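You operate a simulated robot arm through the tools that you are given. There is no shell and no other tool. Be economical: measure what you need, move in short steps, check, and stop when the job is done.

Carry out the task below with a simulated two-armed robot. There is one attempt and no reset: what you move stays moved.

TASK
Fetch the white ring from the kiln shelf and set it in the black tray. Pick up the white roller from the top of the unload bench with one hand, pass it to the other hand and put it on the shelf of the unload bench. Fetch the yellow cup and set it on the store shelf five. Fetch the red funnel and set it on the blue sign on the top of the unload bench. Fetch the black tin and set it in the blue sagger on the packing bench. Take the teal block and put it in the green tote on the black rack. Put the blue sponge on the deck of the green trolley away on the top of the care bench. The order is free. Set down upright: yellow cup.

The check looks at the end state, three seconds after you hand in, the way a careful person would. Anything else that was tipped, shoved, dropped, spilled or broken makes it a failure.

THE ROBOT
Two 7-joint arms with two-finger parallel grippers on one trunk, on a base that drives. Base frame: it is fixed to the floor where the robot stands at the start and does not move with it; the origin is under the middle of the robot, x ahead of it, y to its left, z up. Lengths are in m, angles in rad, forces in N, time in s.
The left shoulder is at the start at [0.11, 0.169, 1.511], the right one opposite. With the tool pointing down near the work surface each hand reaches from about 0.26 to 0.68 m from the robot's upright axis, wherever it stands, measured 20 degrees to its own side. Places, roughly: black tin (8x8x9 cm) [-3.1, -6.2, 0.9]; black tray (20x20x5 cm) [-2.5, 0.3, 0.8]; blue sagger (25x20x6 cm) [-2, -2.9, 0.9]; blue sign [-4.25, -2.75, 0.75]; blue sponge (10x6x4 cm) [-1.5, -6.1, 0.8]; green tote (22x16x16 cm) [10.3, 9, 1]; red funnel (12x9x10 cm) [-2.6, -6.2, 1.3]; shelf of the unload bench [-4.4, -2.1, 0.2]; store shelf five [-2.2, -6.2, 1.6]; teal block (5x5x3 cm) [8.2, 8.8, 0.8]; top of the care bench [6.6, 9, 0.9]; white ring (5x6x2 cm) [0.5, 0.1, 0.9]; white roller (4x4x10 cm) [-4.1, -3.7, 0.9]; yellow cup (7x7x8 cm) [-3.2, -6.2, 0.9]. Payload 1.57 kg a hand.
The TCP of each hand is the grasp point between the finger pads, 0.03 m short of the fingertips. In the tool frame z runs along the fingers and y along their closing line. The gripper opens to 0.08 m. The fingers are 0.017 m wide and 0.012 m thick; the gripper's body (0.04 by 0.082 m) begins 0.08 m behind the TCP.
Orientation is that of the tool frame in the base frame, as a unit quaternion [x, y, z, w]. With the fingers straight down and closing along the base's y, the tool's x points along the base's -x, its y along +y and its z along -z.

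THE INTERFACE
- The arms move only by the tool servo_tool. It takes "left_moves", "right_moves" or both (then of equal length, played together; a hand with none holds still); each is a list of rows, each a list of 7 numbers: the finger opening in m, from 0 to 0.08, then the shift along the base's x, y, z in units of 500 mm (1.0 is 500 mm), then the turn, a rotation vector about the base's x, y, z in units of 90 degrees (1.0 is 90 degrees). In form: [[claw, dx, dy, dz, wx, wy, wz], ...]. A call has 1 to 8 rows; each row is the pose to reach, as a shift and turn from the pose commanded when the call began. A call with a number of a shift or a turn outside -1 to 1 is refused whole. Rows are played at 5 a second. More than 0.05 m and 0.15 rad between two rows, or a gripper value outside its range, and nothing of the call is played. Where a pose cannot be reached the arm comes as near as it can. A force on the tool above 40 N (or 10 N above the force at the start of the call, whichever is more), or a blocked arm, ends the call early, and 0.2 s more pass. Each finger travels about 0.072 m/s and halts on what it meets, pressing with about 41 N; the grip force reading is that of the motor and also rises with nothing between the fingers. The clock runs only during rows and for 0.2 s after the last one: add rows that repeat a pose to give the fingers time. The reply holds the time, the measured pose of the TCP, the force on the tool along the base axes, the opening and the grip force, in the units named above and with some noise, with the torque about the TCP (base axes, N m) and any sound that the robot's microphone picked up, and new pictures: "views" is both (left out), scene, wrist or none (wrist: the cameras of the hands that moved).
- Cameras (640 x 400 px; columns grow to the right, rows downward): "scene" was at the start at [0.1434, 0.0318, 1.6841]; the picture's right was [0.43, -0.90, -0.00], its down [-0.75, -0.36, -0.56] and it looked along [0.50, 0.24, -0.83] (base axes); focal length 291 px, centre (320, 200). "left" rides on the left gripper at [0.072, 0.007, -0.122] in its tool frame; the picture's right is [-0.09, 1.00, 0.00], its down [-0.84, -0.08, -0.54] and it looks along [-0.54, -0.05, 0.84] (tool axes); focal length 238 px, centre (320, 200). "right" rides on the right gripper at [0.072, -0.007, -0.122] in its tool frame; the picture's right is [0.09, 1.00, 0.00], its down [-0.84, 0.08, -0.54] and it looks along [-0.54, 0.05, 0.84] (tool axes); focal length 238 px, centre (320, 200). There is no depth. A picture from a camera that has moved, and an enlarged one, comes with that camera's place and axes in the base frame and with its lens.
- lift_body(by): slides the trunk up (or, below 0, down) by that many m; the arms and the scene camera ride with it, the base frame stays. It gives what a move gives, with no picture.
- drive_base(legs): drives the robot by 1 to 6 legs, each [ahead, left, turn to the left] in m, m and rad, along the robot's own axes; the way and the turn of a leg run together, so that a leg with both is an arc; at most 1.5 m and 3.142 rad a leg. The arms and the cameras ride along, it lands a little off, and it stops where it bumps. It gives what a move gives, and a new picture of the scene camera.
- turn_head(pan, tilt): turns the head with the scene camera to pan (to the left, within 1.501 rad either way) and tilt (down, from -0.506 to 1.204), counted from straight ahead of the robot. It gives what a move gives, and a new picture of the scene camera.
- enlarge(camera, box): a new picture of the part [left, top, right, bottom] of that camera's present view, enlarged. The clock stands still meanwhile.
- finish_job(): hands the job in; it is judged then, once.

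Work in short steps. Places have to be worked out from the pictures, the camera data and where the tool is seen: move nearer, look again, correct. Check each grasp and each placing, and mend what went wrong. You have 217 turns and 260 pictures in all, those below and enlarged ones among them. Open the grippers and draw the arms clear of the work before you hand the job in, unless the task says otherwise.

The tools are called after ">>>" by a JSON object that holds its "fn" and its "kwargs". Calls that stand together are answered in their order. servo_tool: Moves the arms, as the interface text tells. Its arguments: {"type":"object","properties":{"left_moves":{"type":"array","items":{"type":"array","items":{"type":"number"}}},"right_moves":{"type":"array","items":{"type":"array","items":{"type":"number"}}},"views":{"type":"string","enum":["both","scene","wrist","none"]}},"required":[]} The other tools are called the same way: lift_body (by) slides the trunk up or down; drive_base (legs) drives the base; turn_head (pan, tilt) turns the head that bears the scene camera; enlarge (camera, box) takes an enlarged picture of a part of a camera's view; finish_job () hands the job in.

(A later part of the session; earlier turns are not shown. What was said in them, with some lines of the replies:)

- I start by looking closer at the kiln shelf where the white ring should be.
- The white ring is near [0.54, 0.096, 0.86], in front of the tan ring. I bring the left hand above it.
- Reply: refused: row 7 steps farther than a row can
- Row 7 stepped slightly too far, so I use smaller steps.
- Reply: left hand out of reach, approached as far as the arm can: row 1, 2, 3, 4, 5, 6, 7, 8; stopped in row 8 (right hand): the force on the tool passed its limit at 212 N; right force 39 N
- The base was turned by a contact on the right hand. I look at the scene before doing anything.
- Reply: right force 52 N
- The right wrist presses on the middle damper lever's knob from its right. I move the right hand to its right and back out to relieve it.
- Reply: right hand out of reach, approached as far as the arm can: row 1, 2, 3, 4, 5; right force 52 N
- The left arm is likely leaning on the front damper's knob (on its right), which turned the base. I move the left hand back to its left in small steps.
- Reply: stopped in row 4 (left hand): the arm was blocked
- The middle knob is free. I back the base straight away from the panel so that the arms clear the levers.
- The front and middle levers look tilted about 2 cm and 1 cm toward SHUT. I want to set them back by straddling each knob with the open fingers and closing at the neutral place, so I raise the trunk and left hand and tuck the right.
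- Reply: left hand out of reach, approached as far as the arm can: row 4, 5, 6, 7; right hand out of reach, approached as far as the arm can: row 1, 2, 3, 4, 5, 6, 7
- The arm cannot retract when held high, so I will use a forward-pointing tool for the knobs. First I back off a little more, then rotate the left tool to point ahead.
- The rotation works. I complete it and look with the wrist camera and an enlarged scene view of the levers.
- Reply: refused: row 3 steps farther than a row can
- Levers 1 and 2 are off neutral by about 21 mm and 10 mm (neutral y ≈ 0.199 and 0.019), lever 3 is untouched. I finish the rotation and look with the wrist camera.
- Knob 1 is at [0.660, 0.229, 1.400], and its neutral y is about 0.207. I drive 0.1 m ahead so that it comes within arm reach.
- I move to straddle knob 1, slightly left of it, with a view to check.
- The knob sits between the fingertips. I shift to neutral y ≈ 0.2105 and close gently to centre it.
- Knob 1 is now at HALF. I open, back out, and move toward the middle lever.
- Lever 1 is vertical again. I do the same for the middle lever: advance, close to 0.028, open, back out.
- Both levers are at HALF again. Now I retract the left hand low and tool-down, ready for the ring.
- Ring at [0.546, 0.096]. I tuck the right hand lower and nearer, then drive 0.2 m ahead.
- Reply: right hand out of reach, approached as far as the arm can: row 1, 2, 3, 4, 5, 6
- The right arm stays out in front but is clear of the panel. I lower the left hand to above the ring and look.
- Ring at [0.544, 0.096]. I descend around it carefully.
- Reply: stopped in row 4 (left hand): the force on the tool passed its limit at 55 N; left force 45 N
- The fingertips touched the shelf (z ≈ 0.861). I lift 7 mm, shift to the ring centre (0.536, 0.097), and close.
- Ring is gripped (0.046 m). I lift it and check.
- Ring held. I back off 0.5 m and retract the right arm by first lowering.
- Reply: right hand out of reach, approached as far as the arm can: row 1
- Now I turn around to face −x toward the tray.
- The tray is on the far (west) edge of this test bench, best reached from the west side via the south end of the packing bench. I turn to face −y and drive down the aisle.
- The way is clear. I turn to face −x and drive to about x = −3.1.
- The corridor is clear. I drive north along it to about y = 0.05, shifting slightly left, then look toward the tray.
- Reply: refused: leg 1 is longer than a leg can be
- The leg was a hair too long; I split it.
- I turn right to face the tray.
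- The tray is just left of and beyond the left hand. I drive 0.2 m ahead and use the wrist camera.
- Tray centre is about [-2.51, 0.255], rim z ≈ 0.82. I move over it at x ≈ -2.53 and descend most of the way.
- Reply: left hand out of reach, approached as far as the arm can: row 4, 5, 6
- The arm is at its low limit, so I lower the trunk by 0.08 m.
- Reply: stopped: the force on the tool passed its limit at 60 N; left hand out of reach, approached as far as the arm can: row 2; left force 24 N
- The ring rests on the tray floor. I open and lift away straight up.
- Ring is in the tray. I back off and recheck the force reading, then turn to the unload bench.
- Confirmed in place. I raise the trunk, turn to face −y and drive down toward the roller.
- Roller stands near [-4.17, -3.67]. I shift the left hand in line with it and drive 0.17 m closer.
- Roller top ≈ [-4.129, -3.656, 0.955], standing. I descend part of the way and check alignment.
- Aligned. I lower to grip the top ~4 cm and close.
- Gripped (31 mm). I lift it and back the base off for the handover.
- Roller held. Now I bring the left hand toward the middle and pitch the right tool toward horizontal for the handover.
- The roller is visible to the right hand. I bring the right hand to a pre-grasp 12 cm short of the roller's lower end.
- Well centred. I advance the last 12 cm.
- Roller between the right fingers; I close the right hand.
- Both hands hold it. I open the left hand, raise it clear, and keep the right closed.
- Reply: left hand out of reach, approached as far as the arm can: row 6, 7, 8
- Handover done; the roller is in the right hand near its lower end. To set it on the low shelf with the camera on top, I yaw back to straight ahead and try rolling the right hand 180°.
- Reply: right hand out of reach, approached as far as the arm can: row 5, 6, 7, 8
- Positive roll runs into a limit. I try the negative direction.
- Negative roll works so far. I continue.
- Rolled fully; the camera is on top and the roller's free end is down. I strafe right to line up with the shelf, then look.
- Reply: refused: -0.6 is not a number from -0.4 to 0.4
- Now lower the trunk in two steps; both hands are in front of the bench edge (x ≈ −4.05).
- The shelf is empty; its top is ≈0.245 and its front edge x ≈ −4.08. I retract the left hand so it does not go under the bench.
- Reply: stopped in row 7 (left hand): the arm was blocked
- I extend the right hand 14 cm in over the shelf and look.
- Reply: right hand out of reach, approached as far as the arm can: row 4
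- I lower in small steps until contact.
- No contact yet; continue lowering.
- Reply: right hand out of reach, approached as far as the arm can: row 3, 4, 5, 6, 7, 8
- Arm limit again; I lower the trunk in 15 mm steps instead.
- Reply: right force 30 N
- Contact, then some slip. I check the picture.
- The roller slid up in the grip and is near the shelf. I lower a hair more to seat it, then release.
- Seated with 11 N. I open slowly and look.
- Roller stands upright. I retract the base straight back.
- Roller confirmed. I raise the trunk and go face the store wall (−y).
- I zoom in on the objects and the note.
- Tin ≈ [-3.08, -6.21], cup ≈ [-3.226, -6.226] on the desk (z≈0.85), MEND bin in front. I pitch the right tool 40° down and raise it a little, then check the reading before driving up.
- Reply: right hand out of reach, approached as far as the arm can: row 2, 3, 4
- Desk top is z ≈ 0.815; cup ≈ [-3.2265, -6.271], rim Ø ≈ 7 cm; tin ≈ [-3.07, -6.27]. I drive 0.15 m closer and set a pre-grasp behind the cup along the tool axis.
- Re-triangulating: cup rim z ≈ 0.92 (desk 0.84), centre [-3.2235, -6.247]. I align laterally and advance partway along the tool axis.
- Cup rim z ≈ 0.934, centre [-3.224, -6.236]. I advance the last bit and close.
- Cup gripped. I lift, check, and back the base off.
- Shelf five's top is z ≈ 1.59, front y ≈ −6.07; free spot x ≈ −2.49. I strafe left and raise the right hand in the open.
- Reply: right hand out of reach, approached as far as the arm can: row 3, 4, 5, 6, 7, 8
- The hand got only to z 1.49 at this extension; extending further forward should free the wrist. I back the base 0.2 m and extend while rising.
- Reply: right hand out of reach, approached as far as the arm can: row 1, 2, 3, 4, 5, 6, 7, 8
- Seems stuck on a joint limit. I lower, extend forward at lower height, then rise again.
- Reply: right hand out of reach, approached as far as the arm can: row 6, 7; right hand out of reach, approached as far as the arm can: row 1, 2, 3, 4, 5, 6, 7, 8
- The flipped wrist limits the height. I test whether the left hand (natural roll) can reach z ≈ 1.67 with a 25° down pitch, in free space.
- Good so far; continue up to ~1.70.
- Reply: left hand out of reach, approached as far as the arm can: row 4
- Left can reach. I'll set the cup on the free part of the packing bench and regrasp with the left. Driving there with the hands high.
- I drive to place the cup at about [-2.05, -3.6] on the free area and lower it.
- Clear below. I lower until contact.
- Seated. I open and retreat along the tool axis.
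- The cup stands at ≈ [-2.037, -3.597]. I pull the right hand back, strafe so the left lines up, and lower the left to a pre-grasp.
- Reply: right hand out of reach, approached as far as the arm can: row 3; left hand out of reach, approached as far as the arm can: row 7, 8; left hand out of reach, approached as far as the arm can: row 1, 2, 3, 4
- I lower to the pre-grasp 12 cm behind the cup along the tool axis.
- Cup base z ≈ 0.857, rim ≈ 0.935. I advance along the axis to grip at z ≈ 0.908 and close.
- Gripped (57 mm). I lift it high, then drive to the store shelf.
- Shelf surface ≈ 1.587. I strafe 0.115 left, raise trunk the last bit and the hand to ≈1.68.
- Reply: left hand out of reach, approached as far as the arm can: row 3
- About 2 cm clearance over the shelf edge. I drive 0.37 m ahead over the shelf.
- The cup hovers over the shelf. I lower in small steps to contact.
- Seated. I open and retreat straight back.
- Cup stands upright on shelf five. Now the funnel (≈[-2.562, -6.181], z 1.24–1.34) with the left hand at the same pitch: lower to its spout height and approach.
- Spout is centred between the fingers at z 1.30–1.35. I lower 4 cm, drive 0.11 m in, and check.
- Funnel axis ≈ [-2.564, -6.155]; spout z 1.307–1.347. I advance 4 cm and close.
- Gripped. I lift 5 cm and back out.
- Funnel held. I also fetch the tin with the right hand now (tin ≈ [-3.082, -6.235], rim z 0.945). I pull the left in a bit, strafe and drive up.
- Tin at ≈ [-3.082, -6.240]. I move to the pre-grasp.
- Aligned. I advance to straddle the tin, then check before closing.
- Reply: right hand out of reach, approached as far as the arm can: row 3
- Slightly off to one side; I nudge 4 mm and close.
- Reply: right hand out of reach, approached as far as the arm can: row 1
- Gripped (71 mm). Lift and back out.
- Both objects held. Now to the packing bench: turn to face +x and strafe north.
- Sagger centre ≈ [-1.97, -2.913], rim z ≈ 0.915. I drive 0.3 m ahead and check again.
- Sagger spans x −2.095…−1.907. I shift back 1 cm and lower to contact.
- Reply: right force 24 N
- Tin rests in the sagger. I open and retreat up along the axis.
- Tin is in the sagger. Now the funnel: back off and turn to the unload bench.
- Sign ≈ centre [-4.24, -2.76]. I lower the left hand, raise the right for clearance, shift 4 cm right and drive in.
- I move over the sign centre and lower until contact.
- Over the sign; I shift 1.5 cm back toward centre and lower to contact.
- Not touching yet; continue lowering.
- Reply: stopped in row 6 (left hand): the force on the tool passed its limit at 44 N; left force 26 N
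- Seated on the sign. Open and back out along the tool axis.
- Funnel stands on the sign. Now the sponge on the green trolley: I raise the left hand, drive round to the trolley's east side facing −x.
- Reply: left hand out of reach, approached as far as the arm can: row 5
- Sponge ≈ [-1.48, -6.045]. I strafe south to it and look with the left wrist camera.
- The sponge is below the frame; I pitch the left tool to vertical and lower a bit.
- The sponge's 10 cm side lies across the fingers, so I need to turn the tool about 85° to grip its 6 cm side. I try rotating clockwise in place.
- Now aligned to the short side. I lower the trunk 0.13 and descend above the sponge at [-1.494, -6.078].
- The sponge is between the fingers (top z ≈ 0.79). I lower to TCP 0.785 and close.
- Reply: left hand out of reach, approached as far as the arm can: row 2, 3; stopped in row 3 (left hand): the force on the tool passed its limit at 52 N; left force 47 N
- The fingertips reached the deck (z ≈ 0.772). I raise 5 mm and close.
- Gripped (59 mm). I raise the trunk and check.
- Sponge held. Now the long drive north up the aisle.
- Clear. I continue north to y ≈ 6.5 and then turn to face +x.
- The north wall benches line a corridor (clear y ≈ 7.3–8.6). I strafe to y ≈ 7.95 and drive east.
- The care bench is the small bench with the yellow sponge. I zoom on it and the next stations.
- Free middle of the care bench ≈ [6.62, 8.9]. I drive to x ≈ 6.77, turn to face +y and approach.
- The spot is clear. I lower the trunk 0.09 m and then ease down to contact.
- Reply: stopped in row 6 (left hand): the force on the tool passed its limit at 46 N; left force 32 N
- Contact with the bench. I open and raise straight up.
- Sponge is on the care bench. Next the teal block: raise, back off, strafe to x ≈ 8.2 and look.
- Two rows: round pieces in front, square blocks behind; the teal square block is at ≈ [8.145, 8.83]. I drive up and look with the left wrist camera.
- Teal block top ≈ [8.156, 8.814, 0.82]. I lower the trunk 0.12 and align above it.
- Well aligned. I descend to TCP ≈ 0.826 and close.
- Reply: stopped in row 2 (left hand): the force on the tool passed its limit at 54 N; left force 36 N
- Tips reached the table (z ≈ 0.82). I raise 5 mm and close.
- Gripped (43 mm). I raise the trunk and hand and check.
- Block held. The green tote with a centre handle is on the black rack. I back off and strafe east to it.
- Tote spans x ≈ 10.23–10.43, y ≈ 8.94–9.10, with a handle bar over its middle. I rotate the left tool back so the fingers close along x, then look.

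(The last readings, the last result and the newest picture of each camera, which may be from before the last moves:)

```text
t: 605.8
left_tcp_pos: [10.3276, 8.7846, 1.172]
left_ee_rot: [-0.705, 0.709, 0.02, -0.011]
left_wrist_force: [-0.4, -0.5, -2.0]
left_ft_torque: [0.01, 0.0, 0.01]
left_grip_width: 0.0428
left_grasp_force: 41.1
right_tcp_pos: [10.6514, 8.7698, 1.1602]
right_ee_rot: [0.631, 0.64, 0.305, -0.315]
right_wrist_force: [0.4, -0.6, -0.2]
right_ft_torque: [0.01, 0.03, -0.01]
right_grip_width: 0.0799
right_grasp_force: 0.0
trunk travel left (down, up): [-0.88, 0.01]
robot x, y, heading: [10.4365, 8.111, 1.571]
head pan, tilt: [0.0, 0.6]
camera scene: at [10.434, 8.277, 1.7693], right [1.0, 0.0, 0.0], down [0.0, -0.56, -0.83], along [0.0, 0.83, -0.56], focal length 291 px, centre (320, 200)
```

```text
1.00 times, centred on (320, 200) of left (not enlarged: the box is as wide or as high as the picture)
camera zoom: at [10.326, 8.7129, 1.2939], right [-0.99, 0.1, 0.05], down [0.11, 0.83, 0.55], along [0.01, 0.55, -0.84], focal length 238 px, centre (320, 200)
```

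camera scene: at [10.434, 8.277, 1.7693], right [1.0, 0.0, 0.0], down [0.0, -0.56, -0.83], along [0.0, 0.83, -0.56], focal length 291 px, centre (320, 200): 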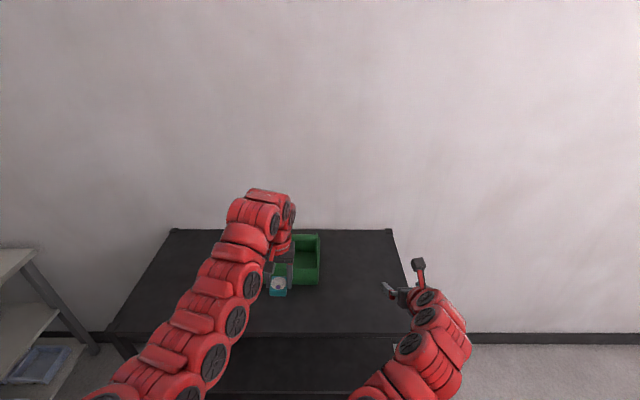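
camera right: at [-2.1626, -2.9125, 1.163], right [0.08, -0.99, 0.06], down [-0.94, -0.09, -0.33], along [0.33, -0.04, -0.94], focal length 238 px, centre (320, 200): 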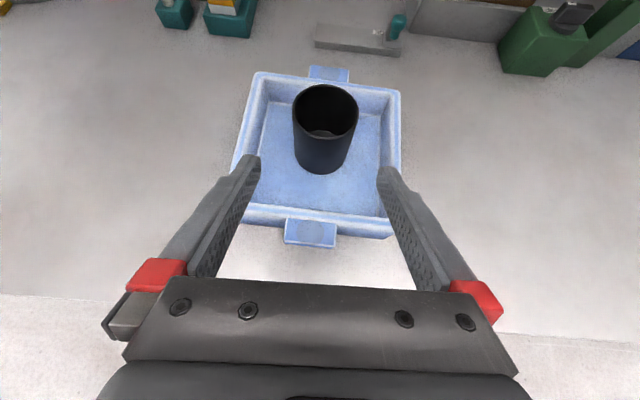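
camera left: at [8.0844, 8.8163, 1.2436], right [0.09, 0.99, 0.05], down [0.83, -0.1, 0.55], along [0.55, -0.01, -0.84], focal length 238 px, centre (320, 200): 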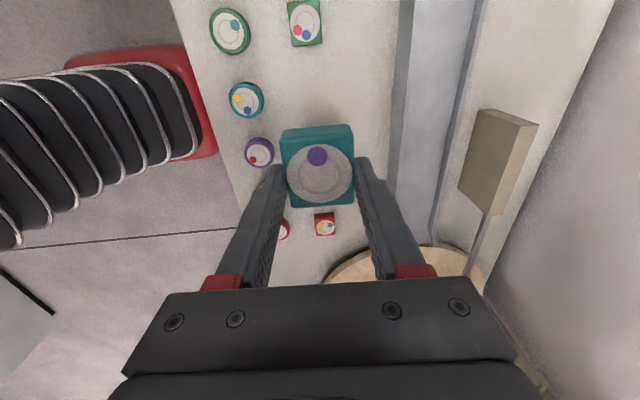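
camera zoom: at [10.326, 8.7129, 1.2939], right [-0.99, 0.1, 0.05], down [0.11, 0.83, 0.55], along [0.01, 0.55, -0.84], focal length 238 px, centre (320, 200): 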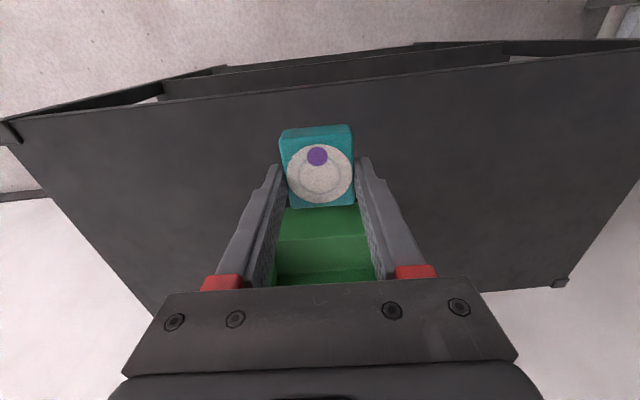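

I drive 0.15 m closer and look into the tote.

>>> {"fn": "drive_base", "kwargs": {"legs": [[0.15, 0, 0]]}}

>>> {"fn": "enlarge", "kwargs": {"camera": "left", "box": [0, 0, 640, 400]}}

>>> {"fn": "turn_head", "kwargs": {"pan": -0.1, "tilt": 0.8}}

```text
t: 607.2
left_tcp_pos: [10.3269, 8.934, 1.173]
left_ee_rot: [-0.705, 0.709, 0.02, -0.012]
left_wrist_force: [-0.4, 0.0, -1.3]
left_ft_torque: [0.02, 0.0, 0.05]
left_grip_width: 0.0433
left_grasp_force: 41.6
right_tcp_pos: [10.6507, 8.9181, 1.1607]
right_ee_rot: [0.631, 0.64, 0.305, -0.315]
right_wrist_force: [0.2, 0.2, 0.2]
right_ft_torque: [0.0, -0.02, 0.01]
right_grip_width: 0.0802
right_grasp_force: 0.0
trunk travel left (down, up): [-0.88, 0.01]
robot x, y, heading: [10.4369, 8.2575, 1.569]
head pan, tilt: [0.0, 0.6]
camera scene: at [10.4343, 8.4256, 1.7693], right [1.0, 0.0, 0.0], down [0.0, -0.56, -0.83], along [0.0, 0.83, -0.56], focal length 291 px, centre (320, 200)
```

scene: 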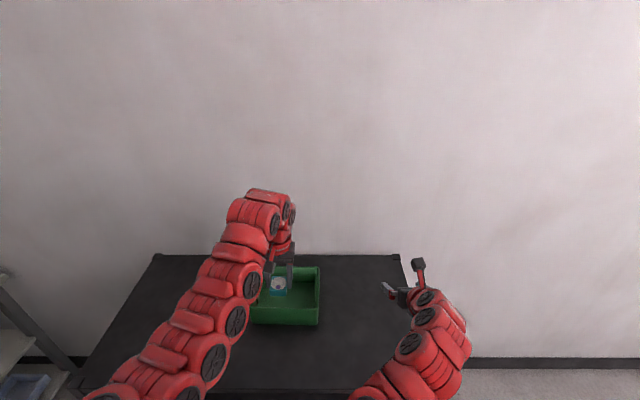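

```text
1.00 times, centred on (320, 200) of left (not enlarged: the box is as wide or as high as the picture)
camera zoom: at [10.3265, 8.8617, 1.2942], right [-0.99, 0.1, 0.05], down [0.11, 0.83, 0.55], along [0.01, 0.55, -0.84], focal length 238 px, centre (320, 200)
```

zoom: 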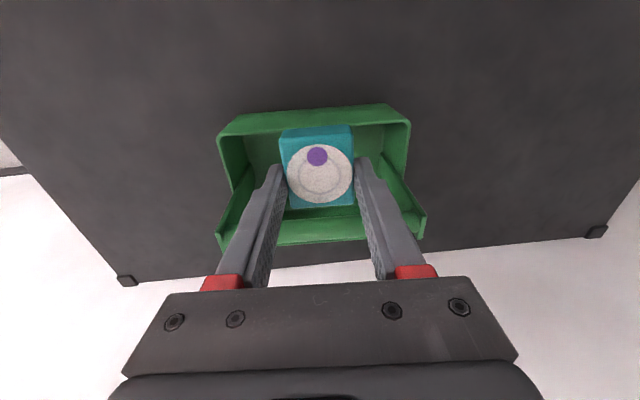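

```text
t: 607.9
left_tcp_pos: [10.3265, 8.9364, 1.1703]
left_ee_rot: [-0.705, 0.709, 0.019, -0.014]
left_wrist_force: [-0.8, 0.3, -1.1]
left_ft_torque: [0.0, -0.01, 0.0]
left_grip_width: 0.0431
left_grasp_force: 41.0
right_tcp_pos: [10.6516, 8.9214, 1.159]
right_ee_rot: [0.632, 0.64, 0.304, -0.315]
right_wrist_force: [0.9, 0.9, -0.3]
right_ft_torque: [-0.01, 0.0, -0.01]
right_grip_width: 0.0801
right_grasp_force: 0.1
trunk travel left (down, up): [-0.88, 0.01]
robot x, y, heading: [10.4351, 8.255, 1.572]
head pan, tilt: [-0.099, 0.799]
camera scene: at [10.4422, 8.4214, 1.7521], right [1.0, -0.1, 0.0], down [-0.07, -0.71, -0.7], along [0.07, 0.69, -0.72], focal length 291 px, centre (320, 200)
```

scene: 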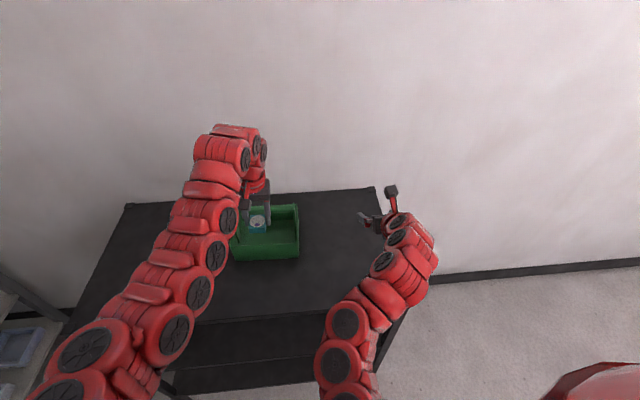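

The tote is an open bin; interior centre ≈ [10.333, 9.0]. I drive 5 cm more, and lower into it.

>>> {"fn": "drive_base", "kwargs": {"legs": [[0.05, 0, 0]]}}

>>> {"fn": "servo_tool", "kwargs": {"left_moves": [[0.025, 0.006, 0.01, -0.06, 0, 0, 0], [0.025, 0.01, 0.02, -0.12, 0, 0, 0], [0.025, 0.01, 0.02, -0.18, 0, 0, 0], [0.025, 0.01, 0.02, -0.22, 0, 0, 0]], "views": "wrist"}}

```text
t: 608.9
left_tcp_pos: [10.3283, 8.9794, 1.1761]
left_ee_rot: [-0.705, 0.709, 0.021, -0.01]
left_wrist_force: [-1.1, -0.9, -0.5]
left_ft_torque: [0.05, 0.0, 0.02]
left_grip_width: 0.0428
left_grasp_force: 41.2
right_tcp_pos: [10.6506, 8.9629, 1.1637]
right_ee_rot: [0.631, 0.639, 0.306, -0.316]
right_wrist_force: [0.7, -1.6, -0.2]
right_ft_torque: [0.04, 0.01, -0.03]
right_grip_width: 0.0801
right_grasp_force: 0.1
trunk travel left (down, up): [-0.88, 0.01]
robot x, y, heading: [10.4356, 8.3088, 1.576]
head pan, tilt: [-0.099, 0.799]
camera scene: at [10.4423, 8.4605, 1.7531], right [1.0, -0.1, 0.0], down [-0.07, -0.71, -0.7], along [0.07, 0.7, -0.71], focal length 291 px, centre (320, 200)
```

scene: 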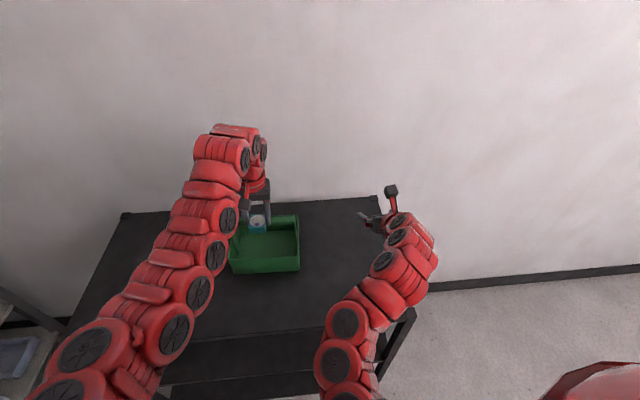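

```text
t: 609.9
left_tcp_pos: [10.3352, 8.9998, 1.0711]
left_ee_rot: [-0.704, 0.709, 0.027, -0.005]
left_wrist_force: [1.1, -7.4, 29.9]
left_ft_torque: [-0.78, -0.69, -0.14]
left_grip_width: 0.0438
left_grasp_force: 40.8
right_tcp_pos: [10.6504, 8.9672, 1.1613]
right_ee_rot: [0.631, 0.639, 0.306, -0.315]
right_wrist_force: [1.0, -0.6, -0.6]
right_ft_torque: [-0.02, 0.02, 0.01]
right_grip_width: 0.08
right_grasp_force: 0.1
trunk travel left (down, up): [-0.88, 0.01]
robot x, y, heading: [10.4333, 8.309, 1.569]
head pan, tilt: [-0.099, 0.799]
stopped in row 4 (left hand): the force on the tool passed its limit at 48 N (the readings are from after the stop); the commanded pose is now the measured one
camera left: at [10.3335, 8.924, 1.1913], right [-0.99, 0.1, 0.05], down [0.11, 0.82, 0.56], along [0.02, 0.57, -0.82], focal length 238 px, centre (320, 200)
```

left: 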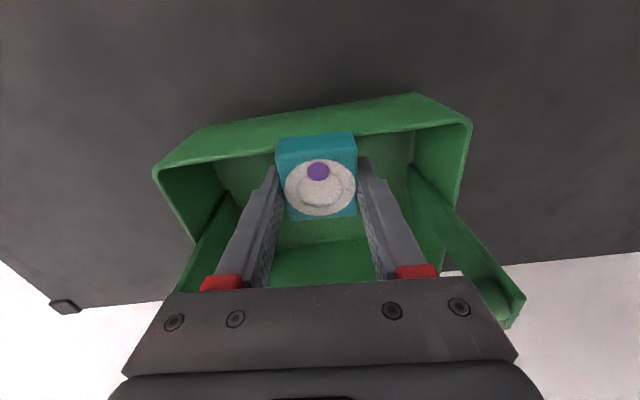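

The block touched the front wall's lip; the tote sits ~4 cm deeper than I judged. I lift 5 cm, drive 5 cm more and look.

>>> {"fn": "servo_tool", "kwargs": {"left_moves": [[0.025, 0, 0, 0.03, 0, 0, 0], [0.025, 0, 0, 0.07, 0, 0, 0], [0.025, -0.004, 0, 0.12, 0, 0, 0]], "views": "none"}}

>>> {"fn": "drive_base", "kwargs": {"legs": [[0.055, 0, 0]]}}

>>> {"fn": "enlarge", "kwargs": {"camera": "left", "box": [0, 0, 640, 400]}}

>>> {"fn": "enlarge", "kwargs": {"camera": "scene", "box": [180, 180, 360, 293]}}

```text
t: 610.7
left_tcp_pos: [10.3302, 8.998, 1.1271]
left_ee_rot: [-0.705, 0.708, 0.026, -0.008]
left_wrist_force: [0.6, 0.3, -1.2]
left_ft_torque: [-0.06, -0.01, -0.04]
left_grip_width: 0.0431
left_grasp_force: 41.0
right_tcp_pos: [10.6501, 8.9692, 1.1582]
right_ee_rot: [0.631, 0.64, 0.305, -0.314]
right_wrist_force: [-0.2, 0.8, -0.5]
right_ft_torque: [-0.01, 0.01, -0.04]
right_grip_width: 0.0803
right_grasp_force: 0.1
trunk travel left (down, up): [-0.88, 0.01]
robot x, y, heading: [10.4378, 8.304, 1.574]
head pan, tilt: [-0.099, 0.799]
```

```text
t: 611.7
left_tcp_pos: [10.3294, 9.0477, 1.1303]
left_ee_rot: [-0.704, 0.709, 0.026, -0.007]
left_wrist_force: [0.2, -0.3, -2.2]
left_ft_torque: [-0.03, 0.02, -0.02]
left_grip_width: 0.0432
left_grasp_force: 41.3
right_tcp_pos: [10.65, 9.0201, 1.1625]
right_ee_rot: [0.631, 0.639, 0.306, -0.317]
right_wrist_force: [0.9, -1.2, 0.3]
right_ft_torque: [0.01, 0.02, 0.01]
right_grip_width: 0.08
right_grasp_force: 0.1
trunk travel left (down, up): [-0.88, 0.01]
robot x, y, heading: [10.4368, 8.3611, 1.572]
head pan, tilt: [-0.099, 0.799]
camera scene: at [10.4421, 8.5171, 1.7529], right [1.0, -0.1, 0.0], down [-0.07, -0.71, -0.7], along [0.07, 0.7, -0.71], focal length 291 px, centre (320, 200)
```

scene: 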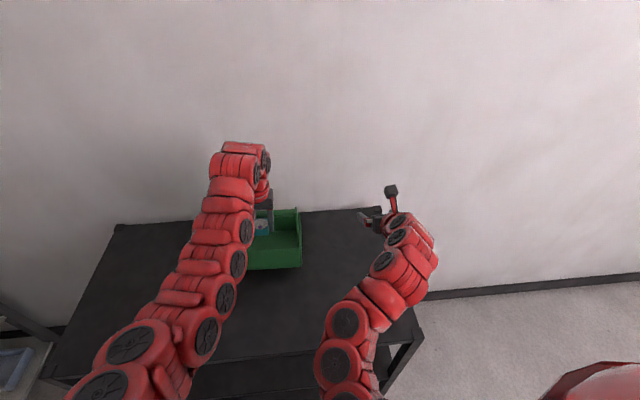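

```text
1.00 times, centred on (320, 200) of left (not enlarged: the box is as wide or as high as the picture)
camera zoom: at [10.3294, 8.9738, 1.2499], right [-0.99, 0.1, 0.05], down [0.11, 0.82, 0.56], along [0.01, 0.56, -0.83], focal length 238 px, centre (320, 200)
```

zoom: 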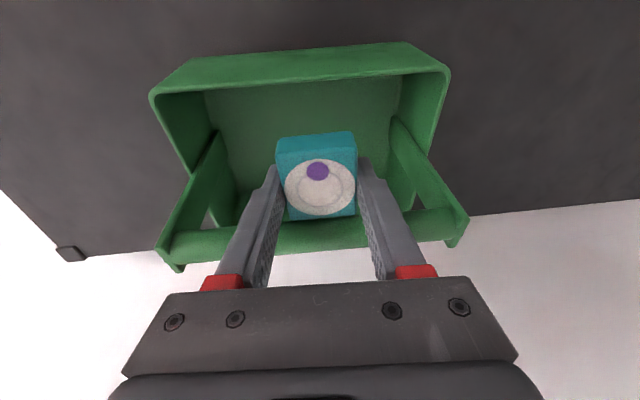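

```text
3.54 times, centred on (270, 236) of scene
camera zoom: at [10.4421, 8.5171, 1.7529], right [1.0, -0.1, 0.0], down [-0.07, -0.71, -0.7], along [0.07, 0.7, -0.71], focal length 1031 px, centre (497, 71)
```

zoom: 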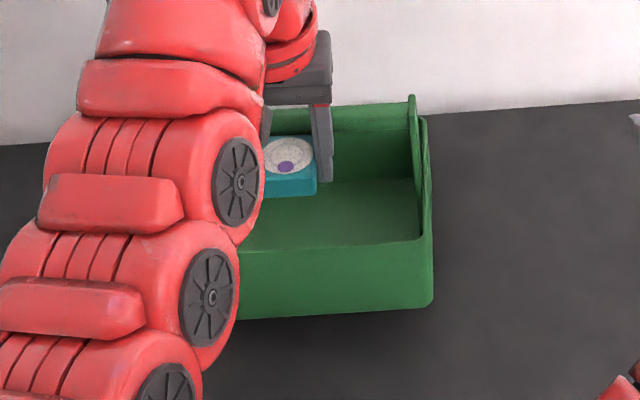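

Now the block is over the interior (front wall y ≈ 9.0, back rod y ≈ 9.13). I lower it in.

>>> {"fn": "servo_tool", "kwargs": {"left_moves": [[0.025, 0.004, 0.01, -0.06, 0, 0, 0], [0.025, 0.004, 0.016, -0.12, 0, 0, 0], [0.025, 0.004, 0.016, -0.18, 0, 0, 0], [0.025, 0.004, 0.016, -0.22, 0, 0, 0], [0.025, 0.004, 0.016, -0.25, 0, 0, 0], [0.025, 0.004, 0.016, -0.27, 0, 0, 0], [0.025, 0.004, 0.016, -0.29, 0, 0, 0], [0.025, 0.004, 0.016, -0.31, 0, 0, 0]], "views": "wrist"}}

```text
t: 612.5
left_tcp_pos: [10.3328, 9.0625, 1.0493]
left_ee_rot: [-0.704, 0.709, 0.032, 0.0]
left_wrist_force: [0.8, -4.9, 13.3]
left_ft_torque: [0.79, -0.23, -0.13]
left_grip_width: 0.0436
left_grasp_force: 40.2
right_tcp_pos: [10.6506, 9.0217, 1.1611]
right_ee_rot: [0.631, 0.64, 0.304, -0.315]
right_wrist_force: [-0.4, 0.3, -1.2]
right_ft_torque: [0.01, -0.01, -0.01]
right_grip_width: 0.08
right_grasp_force: 0.1
trunk travel left (down, up): [-0.88, 0.01]
robot x, y, heading: [10.4369, 8.3609, 1.574]
head pan, tilt: [-0.099, 0.799]
stopped in row 4 (left hand): the force on the tool passed its limit at 54 N (the readings are from after the stop); the commanded pose is now the measured one
camera left: at [10.3316, 8.9864, 1.1675], right [-0.99, 0.1, 0.05], down [0.11, 0.81, 0.58], along [0.02, 0.58, -0.82], focal length 238 px, centre (320, 200)
```

left: 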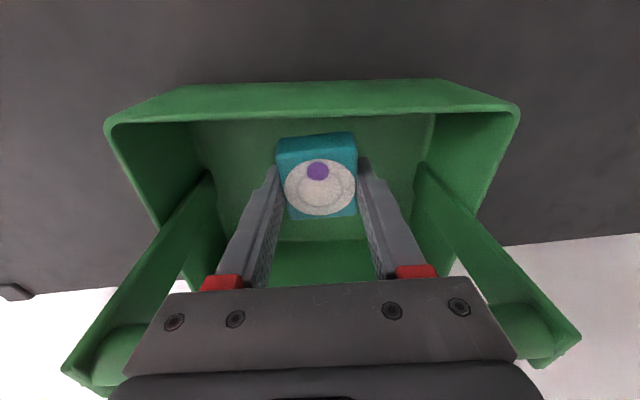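

The gripper's palm met the tote's handle rod (z ≈ 1.13, y ≈ 9.09). I lift, lean the tool 22° so the palm stays on the front side of the rod, then lower again.

>>> {"fn": "servo_tool", "kwargs": {"left_moves": [[0.025, 0, -0.01, 0.06, 0, 0, 0], [0.025, 0, -0.02, 0.12, 0.08, 0, 0], [0.025, 0, -0.02, 0.14, 0.16, 0, 0], [0.025, 0, -0.02, 0.14, 0.25, 0, 0], [0.025, 0, -0.01, 0.14, 0.25, 0, 0]], "views": "wrist"}}

```text
t: 613.7
left_tcp_pos: [10.3321, 9.06, 1.1156]
left_ee_rot: [0.692, -0.689, -0.168, -0.135]
left_wrist_force: [0.5, -1.5, -1.4]
left_ft_torque: [-0.04, 0.03, -0.08]
left_grip_width: 0.0433
left_grasp_force: 40.7
right_tcp_pos: [10.65, 9.0242, 1.1604]
right_ee_rot: [0.632, 0.64, 0.304, -0.314]
right_wrist_force: [0.3, 0.3, -0.2]
right_ft_torque: [-0.01, -0.05, -0.01]
right_grip_width: 0.08
right_grasp_force: 0.0
trunk travel left (down, up): [-0.88, 0.01]
robot x, y, heading: [10.4319, 8.3596, 1.573]
head pan, tilt: [-0.099, 0.799]
camera left: at [10.3322, 8.9438, 1.1958], right [-0.99, 0.07, 0.08], down [0.11, 0.53, 0.84], along [0.02, 0.84, -0.54], focal length 238 px, centre (320, 200)
```

left: 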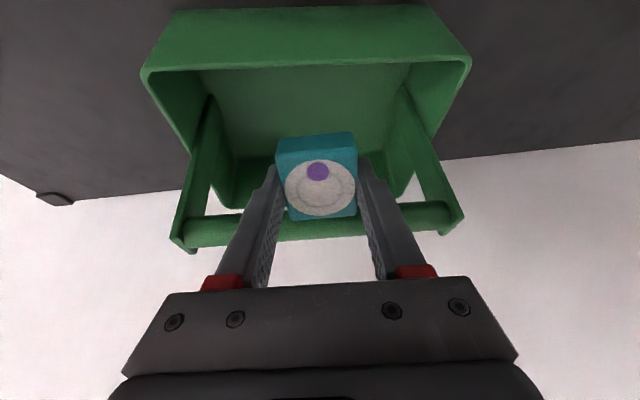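

Rod centre ≈ [y 9.10, z 1.11]; the block can pass in front of it. I shift 1 cm back and lower to the floor of the tote.

>>> {"fn": "servo_tool", "kwargs": {"left_moves": [[0.025, 0, -0.02, -0.04, 0, 0, 0], [0.025, 0, -0.02, -0.1, 0, 0, 0], [0.025, 0, -0.018, -0.16, 0, 0, 0], [0.025, 0, -0.014, -0.2, 0, 0, 0], [0.025, 0, -0.014, -0.23, 0, 0, 0], [0.025, 0, -0.014, -0.25, 0, 0, 0], [0.025, 0, -0.014, -0.27, 0, 0, 0], [0.025, 0, -0.014, -0.29, 0, 0, 0]], "views": "wrist"}}

```text
t: 615.0
left_tcp_pos: [10.3338, 9.0578, 1.0115]
left_ee_rot: [0.69, -0.686, -0.179, -0.147]
left_wrist_force: [-0.3, -12.9, 32.1]
left_ft_torque: [-0.23, -0.79, -0.31]
left_grip_width: 0.0433
left_grasp_force: 41.3
right_tcp_pos: [10.6498, 9.0208, 1.1614]
right_ee_rot: [0.63, 0.64, 0.305, -0.316]
right_wrist_force: [0.3, 0.6, -0.8]
right_ft_torque: [-0.06, -0.01, 0.01]
right_grip_width: 0.0803
right_grasp_force: 0.0
trunk travel left (down, up): [-0.88, 0.01]
robot x, y, heading: [10.4367, 8.3632, 1.572]
head pan, tilt: [-0.099, 0.799]
stopped in row 6 (left hand): the force on the tool passed its limit at 50 N (the readings are from after the stop); the commanded pose is now the measured one
camera left: at [10.3321, 8.9397, 1.0882], right [-0.99, 0.07, 0.08], down [0.11, 0.5, 0.86], along [0.02, 0.86, -0.51], focal length 238 px, centre (320, 200)
```

left: 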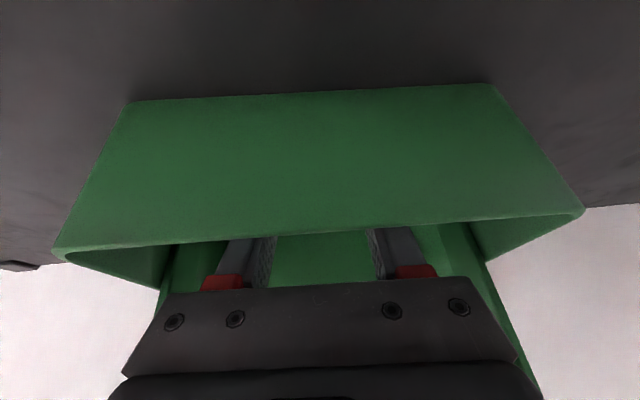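

The block is on the tote's floor (≈0.97; consistent with the tote's height). I open and retreat along the tool axis.

>>> {"fn": "servo_tool", "kwargs": {"left_moves": [[0.05, 0, 0, 0.004, 0, 0, 0], [0.065, 0, 0, 0.006, 0, 0, 0], [0.065, 0, 0, 0.01, 0, 0, 0], [0.065, 0, -0.02, 0.06, 0, 0, 0], [0.065, 0, -0.05, 0.13, 0, 0, 0], [0.065, 0, -0.09, 0.21, 0, 0, 0], [0.065, 0, -0.13, 0.29, 0, 0, 0]], "views": "wrist"}}

```text
t: 616.6
left_tcp_pos: [10.3384, 8.9912, 1.1501]
left_ee_rot: [0.689, -0.689, -0.175, -0.143]
left_wrist_force: [0.0, 0.9, -0.1]
left_ft_torque: [0.01, -0.01, -0.01]
left_grip_width: 0.065
left_grasp_force: 0.1
right_tcp_pos: [10.6521, 9.0224, 1.1596]
right_ee_rot: [0.632, 0.639, 0.305, -0.315]
right_wrist_force: [-0.7, -0.3, -0.7]
right_ft_torque: [0.0, 0.01, 0.05]
right_grip_width: 0.08
right_grasp_force: 0.0
trunk travel left (down, up): [-0.88, 0.01]
robot x, y, heading: [10.4335, 8.3592, 1.572]
head pan, tilt: [-0.099, 0.799]
camera left: at [10.3368, 8.8742, 1.2288], right [-0.99, 0.07, 0.08], down [0.11, 0.52, 0.85], along [0.02, 0.85, -0.52], focal length 238 px, centre (320, 200)
```

left: 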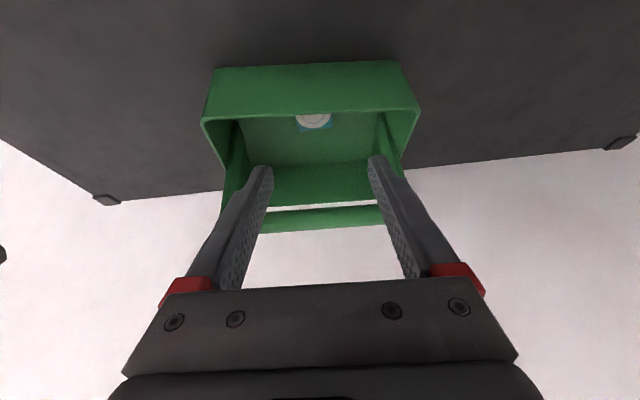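

The block lies flat in the tote. I back off and take a last look.

>>> {"fn": "drive_base", "kwargs": {"legs": [[-0.4, 0, 0]]}}

>>> {"fn": "enlarge", "kwargs": {"camera": "scene", "box": [180, 100, 400, 238]}}

```text
t: 619.1
left_tcp_pos: [10.3305, 8.5894, 1.1494]
left_ee_rot: [0.694, -0.684, -0.176, -0.142]
left_wrist_force: [0.1, -0.5, 0.5]
left_ft_torque: [-0.01, 0.0, -0.01]
left_grip_width: 0.0649
left_grasp_force: 0.1
right_tcp_pos: [10.647, 8.6253, 1.1584]
right_ee_rot: [0.629, 0.643, 0.303, -0.315]
right_wrist_force: [0.1, -0.7, -0.5]
right_ft_torque: [0.0, 0.02, -0.01]
right_grip_width: 0.0801
right_grasp_force: 0.0
trunk travel left (down, up): [-0.88, 0.01]
robot x, y, heading: [10.4402, 7.9598, 1.581]
head pan, tilt: [-0.099, 0.799]
camera scene: at [10.4433, 8.1226, 1.752], right [1.0, -0.09, 0.0], down [-0.06, -0.71, -0.7], along [0.06, 0.69, -0.72], focal length 291 px, centre (320, 200)
```

scene: 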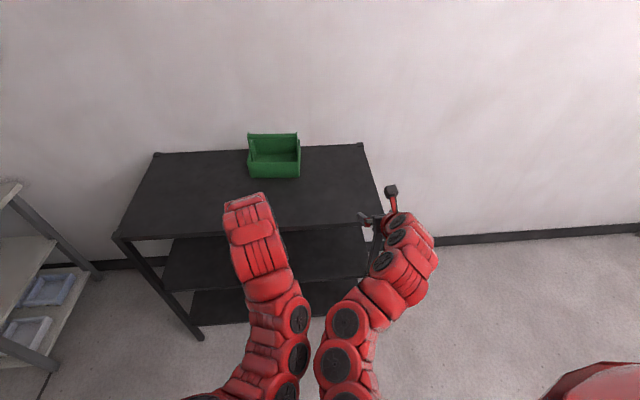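

```text
2.90 times, centred on (290, 169) of scene
camera zoom: at [10.4433, 8.1226, 1.752], right [1.0, -0.09, 0.0], down [-0.06, -0.71, -0.7], along [0.06, 0.69, -0.72], focal length 844 px, centre (407, 290)
```

zoom: 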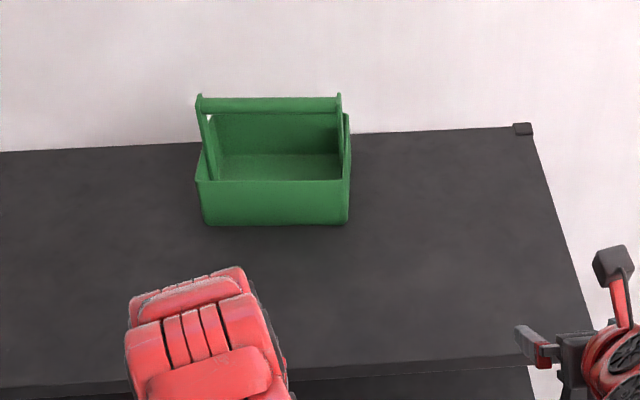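

All seven items are placed, the tote stands upright, and both grippers are open and clear. I hand in.

>>> {"fn": "finish_job", "kwargs": {}}

```text
The job is handed in.
```

I placed all seven items and handed the job in, but two kiln damper levers and the tote were bumped along the way.

- **Placed and checked on camera:**
  - The white ring is in the black tray.
  - The white roller was passed from the left hand to the right and stands on the unload bench shelf.
  - The yellow cup is upright on store shelf five.
  - The red funnel is on the blue sign.
  - The black tin is in the blue sagger.
  - The blue sponge is on top of the care bench.
  - The teal block is in the green tote.
- **Damper levers:** My first arm move pushed the front and middle damper levers about 1 to 2 cm toward SHUT. I moved both back to HALF by centring each knob with the gripper and they look vertical again. I judged their starting positions from the first picture only.
- **Tote:** The block touched the tote's front lip and the gripper touched its handle rod while I was placing the block. The tote still stands upright on the rack, though it may have shifted slightly.
- **Cup:** I had to set the cup down briefly on the packing bench to change hands, because the right hand could not reach the top shelf.
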